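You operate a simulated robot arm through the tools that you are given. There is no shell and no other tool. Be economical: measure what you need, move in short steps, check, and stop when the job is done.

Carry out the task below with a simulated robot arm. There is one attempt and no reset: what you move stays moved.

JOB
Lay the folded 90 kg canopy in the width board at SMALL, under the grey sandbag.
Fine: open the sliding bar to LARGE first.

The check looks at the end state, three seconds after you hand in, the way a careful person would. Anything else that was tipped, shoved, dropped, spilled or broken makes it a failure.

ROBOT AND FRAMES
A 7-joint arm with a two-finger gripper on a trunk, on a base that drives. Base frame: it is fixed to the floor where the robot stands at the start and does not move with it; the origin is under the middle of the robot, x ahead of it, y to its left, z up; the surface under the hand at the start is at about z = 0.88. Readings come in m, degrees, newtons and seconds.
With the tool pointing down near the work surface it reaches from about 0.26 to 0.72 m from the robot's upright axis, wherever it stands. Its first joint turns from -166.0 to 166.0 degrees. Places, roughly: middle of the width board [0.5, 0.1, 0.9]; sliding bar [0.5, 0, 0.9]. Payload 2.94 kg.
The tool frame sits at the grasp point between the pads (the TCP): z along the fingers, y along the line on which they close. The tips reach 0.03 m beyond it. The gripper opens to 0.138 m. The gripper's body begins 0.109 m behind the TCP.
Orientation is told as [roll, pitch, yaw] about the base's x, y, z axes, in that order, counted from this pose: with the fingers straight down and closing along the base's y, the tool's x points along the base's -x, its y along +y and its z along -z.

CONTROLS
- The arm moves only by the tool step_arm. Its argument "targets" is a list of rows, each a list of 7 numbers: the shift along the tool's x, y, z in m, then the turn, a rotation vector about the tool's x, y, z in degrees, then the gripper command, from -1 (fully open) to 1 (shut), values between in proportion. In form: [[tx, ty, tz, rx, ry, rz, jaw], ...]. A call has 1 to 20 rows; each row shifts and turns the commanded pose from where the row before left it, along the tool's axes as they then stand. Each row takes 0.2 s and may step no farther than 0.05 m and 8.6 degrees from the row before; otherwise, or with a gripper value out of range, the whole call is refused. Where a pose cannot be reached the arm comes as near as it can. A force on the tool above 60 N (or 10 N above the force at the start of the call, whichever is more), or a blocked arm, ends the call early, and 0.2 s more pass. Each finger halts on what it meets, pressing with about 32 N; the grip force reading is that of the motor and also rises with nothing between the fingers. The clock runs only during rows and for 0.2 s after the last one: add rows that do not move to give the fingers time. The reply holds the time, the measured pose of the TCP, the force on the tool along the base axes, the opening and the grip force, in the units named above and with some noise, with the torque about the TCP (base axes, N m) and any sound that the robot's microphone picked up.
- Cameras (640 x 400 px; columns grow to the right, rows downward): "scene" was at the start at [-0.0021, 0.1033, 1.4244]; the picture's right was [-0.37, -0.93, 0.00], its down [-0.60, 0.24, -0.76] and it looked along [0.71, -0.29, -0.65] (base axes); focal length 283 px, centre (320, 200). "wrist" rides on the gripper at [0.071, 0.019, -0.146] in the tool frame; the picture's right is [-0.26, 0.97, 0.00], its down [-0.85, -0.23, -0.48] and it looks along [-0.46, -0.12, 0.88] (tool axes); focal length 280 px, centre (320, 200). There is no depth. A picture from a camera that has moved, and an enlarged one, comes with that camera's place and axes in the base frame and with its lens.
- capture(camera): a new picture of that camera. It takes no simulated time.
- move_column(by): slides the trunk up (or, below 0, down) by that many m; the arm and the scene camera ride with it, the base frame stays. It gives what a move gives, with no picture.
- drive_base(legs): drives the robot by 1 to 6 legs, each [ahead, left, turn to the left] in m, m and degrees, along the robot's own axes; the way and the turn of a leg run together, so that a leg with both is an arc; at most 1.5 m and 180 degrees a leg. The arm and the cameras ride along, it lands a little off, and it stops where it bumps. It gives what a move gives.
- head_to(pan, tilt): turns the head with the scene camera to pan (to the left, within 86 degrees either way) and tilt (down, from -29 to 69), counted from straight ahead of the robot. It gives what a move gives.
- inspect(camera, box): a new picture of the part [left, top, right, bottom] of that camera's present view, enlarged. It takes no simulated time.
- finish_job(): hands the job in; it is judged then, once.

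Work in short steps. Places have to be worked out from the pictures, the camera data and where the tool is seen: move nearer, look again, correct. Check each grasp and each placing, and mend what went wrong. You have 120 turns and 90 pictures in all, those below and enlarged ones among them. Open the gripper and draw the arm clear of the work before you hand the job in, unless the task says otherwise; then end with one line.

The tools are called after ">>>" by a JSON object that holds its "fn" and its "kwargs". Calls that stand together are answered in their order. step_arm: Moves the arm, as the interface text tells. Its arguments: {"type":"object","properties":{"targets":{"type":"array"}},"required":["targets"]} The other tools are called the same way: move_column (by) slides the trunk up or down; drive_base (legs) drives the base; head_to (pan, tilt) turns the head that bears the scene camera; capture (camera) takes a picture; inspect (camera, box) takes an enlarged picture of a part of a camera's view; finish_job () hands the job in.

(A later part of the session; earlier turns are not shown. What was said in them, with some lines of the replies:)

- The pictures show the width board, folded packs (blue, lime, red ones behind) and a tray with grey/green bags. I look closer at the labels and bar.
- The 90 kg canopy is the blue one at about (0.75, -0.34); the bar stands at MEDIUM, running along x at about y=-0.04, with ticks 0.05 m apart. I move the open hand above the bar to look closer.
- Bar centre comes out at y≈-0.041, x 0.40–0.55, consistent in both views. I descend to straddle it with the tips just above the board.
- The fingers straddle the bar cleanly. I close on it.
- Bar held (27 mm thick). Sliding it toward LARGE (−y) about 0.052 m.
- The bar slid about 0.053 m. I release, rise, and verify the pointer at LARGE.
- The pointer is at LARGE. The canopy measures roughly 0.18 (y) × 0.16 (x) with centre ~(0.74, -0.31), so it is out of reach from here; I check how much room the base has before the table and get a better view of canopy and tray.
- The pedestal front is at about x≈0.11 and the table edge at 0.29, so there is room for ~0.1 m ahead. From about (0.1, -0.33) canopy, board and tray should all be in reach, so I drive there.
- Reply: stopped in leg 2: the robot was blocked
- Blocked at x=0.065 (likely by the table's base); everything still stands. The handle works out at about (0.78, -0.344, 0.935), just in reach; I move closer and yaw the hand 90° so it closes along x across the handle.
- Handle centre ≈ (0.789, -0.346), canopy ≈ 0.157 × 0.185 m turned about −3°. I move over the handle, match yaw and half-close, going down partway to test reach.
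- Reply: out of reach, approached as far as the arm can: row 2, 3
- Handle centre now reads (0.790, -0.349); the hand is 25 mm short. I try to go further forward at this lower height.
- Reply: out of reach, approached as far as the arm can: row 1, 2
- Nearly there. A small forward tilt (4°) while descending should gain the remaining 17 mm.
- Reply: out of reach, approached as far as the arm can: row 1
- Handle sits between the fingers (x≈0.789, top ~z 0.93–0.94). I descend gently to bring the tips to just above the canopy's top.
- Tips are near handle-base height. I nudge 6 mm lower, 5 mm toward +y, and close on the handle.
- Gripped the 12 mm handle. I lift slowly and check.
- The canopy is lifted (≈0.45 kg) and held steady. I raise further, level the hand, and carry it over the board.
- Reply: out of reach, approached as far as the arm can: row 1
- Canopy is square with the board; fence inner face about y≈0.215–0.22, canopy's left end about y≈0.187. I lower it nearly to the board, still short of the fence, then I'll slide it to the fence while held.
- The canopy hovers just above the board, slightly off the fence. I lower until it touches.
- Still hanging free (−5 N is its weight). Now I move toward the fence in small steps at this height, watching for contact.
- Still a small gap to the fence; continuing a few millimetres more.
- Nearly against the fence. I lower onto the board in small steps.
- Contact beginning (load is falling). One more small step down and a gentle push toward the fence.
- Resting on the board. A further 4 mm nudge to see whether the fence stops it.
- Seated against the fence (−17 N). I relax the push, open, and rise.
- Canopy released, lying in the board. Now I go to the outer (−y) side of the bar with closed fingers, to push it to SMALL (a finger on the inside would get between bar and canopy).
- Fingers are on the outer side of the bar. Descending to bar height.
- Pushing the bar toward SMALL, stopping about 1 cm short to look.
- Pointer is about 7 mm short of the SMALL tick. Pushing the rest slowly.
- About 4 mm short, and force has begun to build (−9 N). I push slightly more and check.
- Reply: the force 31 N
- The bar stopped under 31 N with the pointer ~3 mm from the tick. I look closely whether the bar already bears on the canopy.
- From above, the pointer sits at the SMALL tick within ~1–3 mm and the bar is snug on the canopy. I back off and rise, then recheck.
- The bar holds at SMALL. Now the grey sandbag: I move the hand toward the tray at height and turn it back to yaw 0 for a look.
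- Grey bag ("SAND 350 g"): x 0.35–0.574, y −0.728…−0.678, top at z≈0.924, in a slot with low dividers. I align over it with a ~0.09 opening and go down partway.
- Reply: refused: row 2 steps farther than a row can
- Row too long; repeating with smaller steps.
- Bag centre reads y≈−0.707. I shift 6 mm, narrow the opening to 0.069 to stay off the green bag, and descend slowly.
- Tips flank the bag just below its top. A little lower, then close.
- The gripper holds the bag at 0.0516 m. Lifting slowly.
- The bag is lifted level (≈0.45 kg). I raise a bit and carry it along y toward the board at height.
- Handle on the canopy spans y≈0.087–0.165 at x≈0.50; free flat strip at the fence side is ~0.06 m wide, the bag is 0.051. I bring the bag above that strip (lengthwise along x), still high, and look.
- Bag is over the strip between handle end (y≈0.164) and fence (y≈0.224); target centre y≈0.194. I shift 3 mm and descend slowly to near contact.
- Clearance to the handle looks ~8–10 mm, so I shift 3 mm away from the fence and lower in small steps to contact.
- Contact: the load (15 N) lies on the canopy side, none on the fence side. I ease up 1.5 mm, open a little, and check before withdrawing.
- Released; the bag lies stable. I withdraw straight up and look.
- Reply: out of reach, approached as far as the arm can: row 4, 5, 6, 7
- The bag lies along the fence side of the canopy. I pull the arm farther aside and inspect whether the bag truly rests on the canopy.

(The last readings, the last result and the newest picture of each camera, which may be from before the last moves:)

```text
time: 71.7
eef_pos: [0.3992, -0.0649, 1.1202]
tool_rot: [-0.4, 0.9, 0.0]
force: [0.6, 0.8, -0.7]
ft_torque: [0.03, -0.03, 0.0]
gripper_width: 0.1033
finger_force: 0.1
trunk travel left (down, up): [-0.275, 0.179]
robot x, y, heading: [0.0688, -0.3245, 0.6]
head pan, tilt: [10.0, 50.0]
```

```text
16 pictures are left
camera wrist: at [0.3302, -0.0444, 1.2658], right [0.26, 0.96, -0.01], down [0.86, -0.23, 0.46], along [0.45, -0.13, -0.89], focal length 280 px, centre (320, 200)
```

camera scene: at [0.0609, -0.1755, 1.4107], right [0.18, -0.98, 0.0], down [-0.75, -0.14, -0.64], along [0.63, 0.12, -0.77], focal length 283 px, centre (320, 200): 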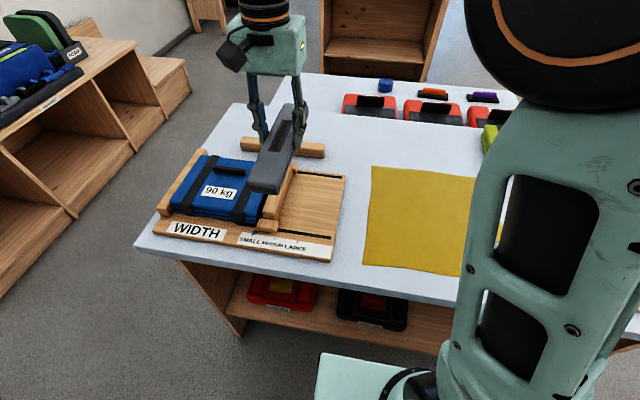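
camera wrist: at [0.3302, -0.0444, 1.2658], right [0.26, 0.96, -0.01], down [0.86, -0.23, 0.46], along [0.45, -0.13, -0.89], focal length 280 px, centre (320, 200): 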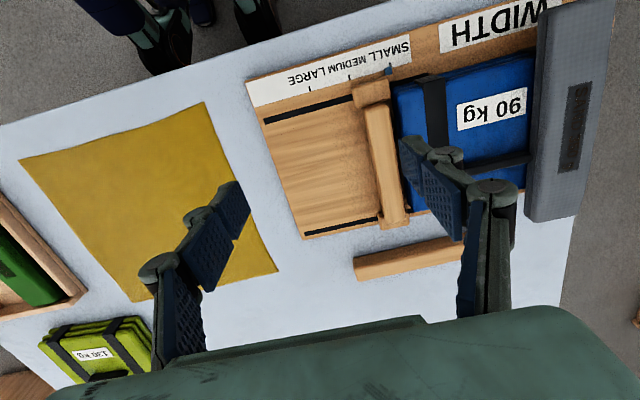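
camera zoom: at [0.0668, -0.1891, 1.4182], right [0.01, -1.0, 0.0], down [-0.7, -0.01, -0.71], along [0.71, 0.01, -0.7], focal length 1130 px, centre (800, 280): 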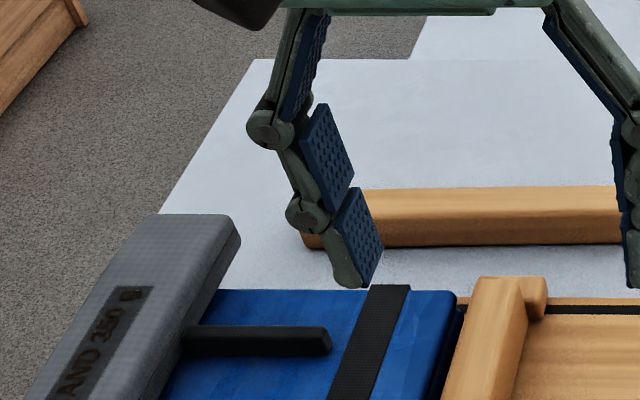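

The head camera seems to have been nudged by the arm's elbow; I move the arm to the right, clear of head and board, then reset the head and look.

>>> {"fn": "step_arm", "kwargs": {"targets": [[0, -0.045, 0, 0, 0, 0, -0.5], [0, -0.045, 0, 0, 0, 0, -0.5], [0, -0.045, 0, 0, 0, 0, -0.5], [0, -0.045, 0, 0, 0, 0, -0.5], [0, -0.045, 0, 0, 0, 0, -0.5], [0, -0.045, 0, 0, 0, 0, -0.5], [0, -0.045, 0, 0, 0, 0, -0.5], [0, -0.045, 0, 0, 0, 0, -0.5], [0, -0.045, 0, 0, 0, 0, -0.5], [0, 0, 0, 0, 0, 0, -0.5]]}}

>>> {"fn": "head_to", "kwargs": {"pan": 30, "tilt": 45}}

>>> {"fn": "capture", "kwargs": {"camera": "scene"}}

```text
time: 73.9
eef_pos: [0.3992, -0.4666, 1.1241]
tool_rot: [0.0, 0.2, 0.0]
force: [0.1, 0.2, -0.2]
ft_torque: [0.03, 0.02, 0.0]
gripper_width: 0.1035
finger_force: 0.1
trunk travel left (down, up): [-0.275, 0.179]
robot x, y, heading: [0.0714, -0.3241, 0.7]
head pan, tilt: [10.0, 50.0]
```

```text
time: 74.7
eef_pos: [0.3987, -0.4658, 1.1226]
tool_rot: [0.2, 0.2, 0.1]
force: [0.3, -1.1, 1.1]
ft_torque: [-0.01, -0.03, 0.02]
gripper_width: 0.1036
finger_force: 0.0
trunk travel left (down, up): [-0.275, 0.179]
robot x, y, heading: [0.0653, -0.3251, 0.5]
head pan, tilt: [30.0, 45.0]
```

```text
15 pictures are left
camera scene: at [0.0691, -0.2128, 1.4303], right [-0.26, -0.96, 0.0], down [-0.57, 0.16, -0.81], along [0.78, -0.21, -0.59], focal length 283 px, centre (320, 200)
```

scene: 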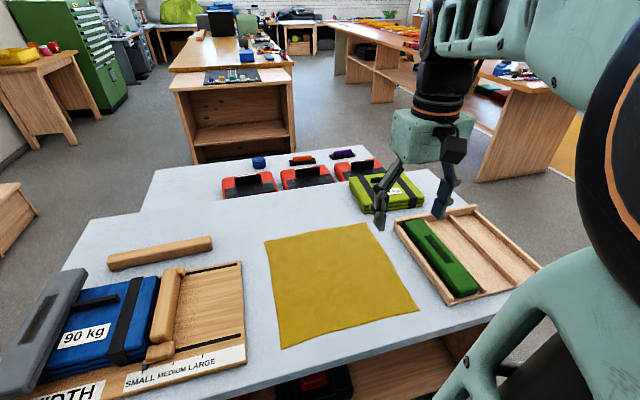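

The head aims off its reading, so I pan further left to get the board in view.

>>> {"fn": "head_to", "kwargs": {"pan": 65, "tilt": 52}}

>>> {"fn": "capture", "kwargs": {"camera": "scene"}}

```text
time: 75.7
eef_pos: [0.3984, -0.4668, 1.122]
tool_rot: [0.1, 0.3, 0.0]
force: [-0.3, -0.4, -0.3]
ft_torque: [0.01, -0.03, -0.01]
gripper_width: 0.1034
finger_force: 0.1
trunk travel left (down, up): [-0.275, 0.179]
robot x, y, heading: [0.065, -0.321, 0.5]
head pan, tilt: [65.0, 52.0]
```

```text
14 pictures are left
camera scene: at [0.069, -0.2125, 1.43], right [-0.26, -0.96, 0.0], down [-0.58, 0.16, -0.8], along [0.77, -0.21, -0.6], focal length 283 px, centre (320, 200)
```

scene: 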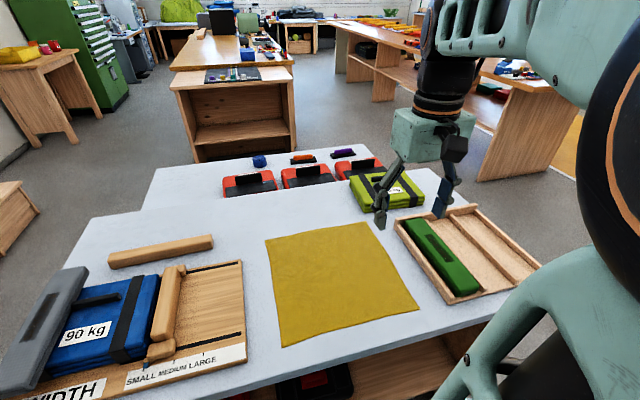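

The head does not follow; the present view suffices. I enlarge the board part.

>>> {"fn": "inspect", "kwargs": {"camera": "scene", "box": [0, 230, 260, 400]}}

```text
2.35 times, centred on (130, 315) of scene
camera zoom: at [0.069, -0.2125, 1.43], right [-0.26, -0.96, 0.0], down [-0.58, 0.16, -0.8], along [0.77, -0.21, -0.6], focal length 665 px, centre (767, -71)
```

zoom: 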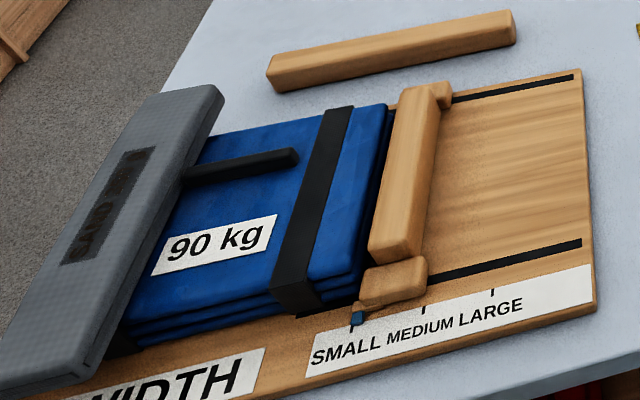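

It looks right; to verify that the bag bears on the canopy (not on fence or handle) I take an oblique wrist view: yaw 90° and tilt the hand toward +y, staying well away.

>>> {"fn": "step_arm", "kwargs": {"targets": [[-0.01, 0.04, 0, 0, 0, -8, -0.5], [0, 0, 0, 0, 0, -8.2, -0.5], [0, 0, 0, 0, 0, -8.2, -0.5], [0, 0, 0, 0, 0, -8.2, -0.5], [0, 0, 0, 0, 0, -8.2, -0.5], [0, 0, 0, 0, 0, -8.2, -0.5], [0, 0, 0, 0, 0, -8.2, -0.5], [0, 0, 0, 0, 0, -8.2, -0.5], [0, 0, 0, 0, 0, -8.2, -0.5], [0, 0, 0, 0, 0, -8.2, -0.5], [0, 0, 0, 0, 0, -8.2, -0.5], [-0.045, 0, 0, 0, 0, 0, -0.5], [-0.045, 0, 0, 0, 0, 0, -0.5], [-0.045, 0, 0, 0, 0, 0, -0.5], [-0.045, 0, 0, 0, 0, 0, -0.5], [-0.045, 0, 0, 0, 0, 0, -0.5]]}}

>>> {"fn": "step_arm", "kwargs": {"targets": [[0, 0, 0, 0, -8, 0, -0.5], [0, 0, 0, 0, -8, 0, -0.5], [0, 0, 0, 0, -8, 0, -0.5], [0, 0, 0, 0, -8, 0, -0.5], [0, 0, 0, 0, 0, 0, -0.5]]}}

>>> {"fn": "capture", "kwargs": {"camera": "wrist"}}

```text
time: 79.1
eef_pos: [0.4052, -0.2025, 1.1222]
tool_rot: [0.2, 0.0, 89.8]
force: [-0.6, -0.2, 0.3]
ft_torque: [0.03, 0.01, -0.05]
gripper_width: 0.1035
finger_force: 0.0
trunk travel left (down, up): [-0.275, 0.179]
robot x, y, heading: [0.0647, -0.3252, 0.5]
head pan, tilt: [65.0, 52.0]
```

```text
time: 80.3
eef_pos: [0.4068, -0.2023, 1.1226]
tool_rot: [0.4, -32.1, 89.9]
force: [0.1, 0.0, 0.4]
ft_torque: [0.02, -0.02, -0.02]
gripper_width: 0.1039
finger_force: 0.0
trunk travel left (down, up): [-0.275, 0.179]
robot x, y, heading: [0.0668, -0.3256, 0.4]
head pan, tilt: [65.0, 52.0]
```

```text
12 pictures are left
camera wrist: at [0.3872, -0.3397, 1.2093], right [-0.96, 0.22, 0.14], down [0.23, 0.47, 0.85], along [0.12, 0.86, -0.5], focal length 280 px, centre (320, 200)
```

wrist: 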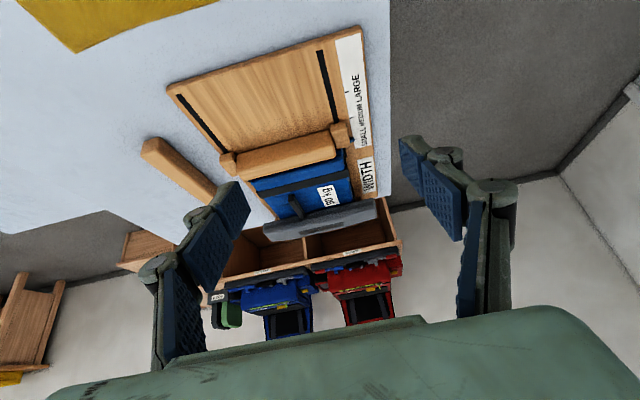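

>>> {"fn": "inspect", "kwargs": {"camera": "wrist", "box": [230, 120, 390, 250]}}

```text
3.08 times, centred on (310, 185) of wrist
camera zoom: at [0.3872, -0.3397, 1.2093], right [-0.96, 0.22, 0.14], down [0.23, 0.47, 0.85], along [0.12, 0.86, -0.5], focal length 863 px, centre (351, 246)
```

zoom: 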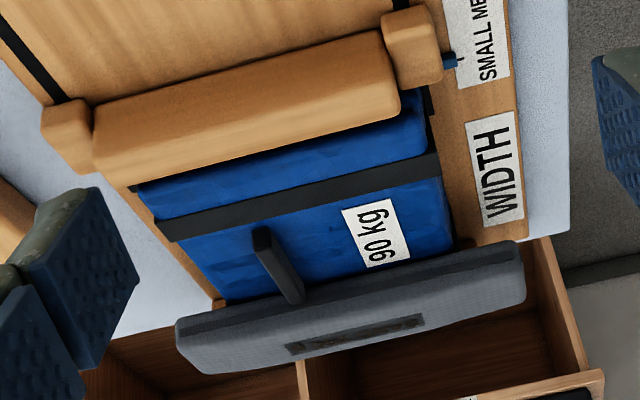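

The bag's face stands right on the canopy beside the handle end, level and clear of bar; pointer at SMALL. I straighten the hand, draw it back to the right and open it.

>>> {"fn": "step_arm", "kwargs": {"targets": [[0, 0, 0, 0, 8, 0, -0.6], [0, 0, 0, 0, 8, 0, -0.8], [0, 0, 0, 0, 8, 0, -1], [0, 0, 0, 0, 8, 0, -1], [0.045, 0, -0.01, 0, 0, 0, -1], [0.045, 0, -0.01, 0, 0, 0, -1], [0.045, 0, -0.01, 0, 0, 0, -1], [0, 0, 0, 0, 0, 0, -1]]}}

>>> {"fn": "capture", "kwargs": {"camera": "scene"}}

```text
time: 82.1
eef_pos: [0.4107, -0.339, 1.1499]
tool_rot: [1.1, 0.1, 89.9]
force: [0.0, 0.2, -0.5]
ft_torque: [-0.01, -0.01, 0.03]
gripper_width: 0.1381
finger_force: 0.1
trunk travel left (down, up): [-0.275, 0.179]
robot x, y, heading: [0.0656, -0.3228, 0.3]
head pan, tilt: [65.0, 52.0]
```

```text
10 pictures are left
camera scene: at [0.0573, -0.2347, 1.4254], right [-0.53, -0.85, 0.0], down [-0.54, 0.34, -0.77], along [0.65, -0.41, -0.64], focal length 283 px, centre (320, 200)
```

scene: 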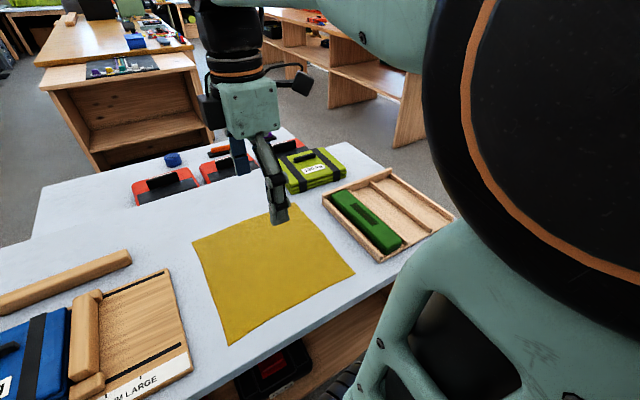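

The arm is clear with the gripper open, and everything else stands undisturbed. Handing in.

>>> {"fn": "finish_job", "kwargs": {}}

```text
The job is handed in.
```

The 90 kg canopy is in the width board against the fence. I opened the bar to LARGE first, and it now stands at SMALL, snug on the canopy with the pointer about 1–3 mm short of the tick. The grey sandbag lies on the canopy beside its handle, and nothing else was seen to move.
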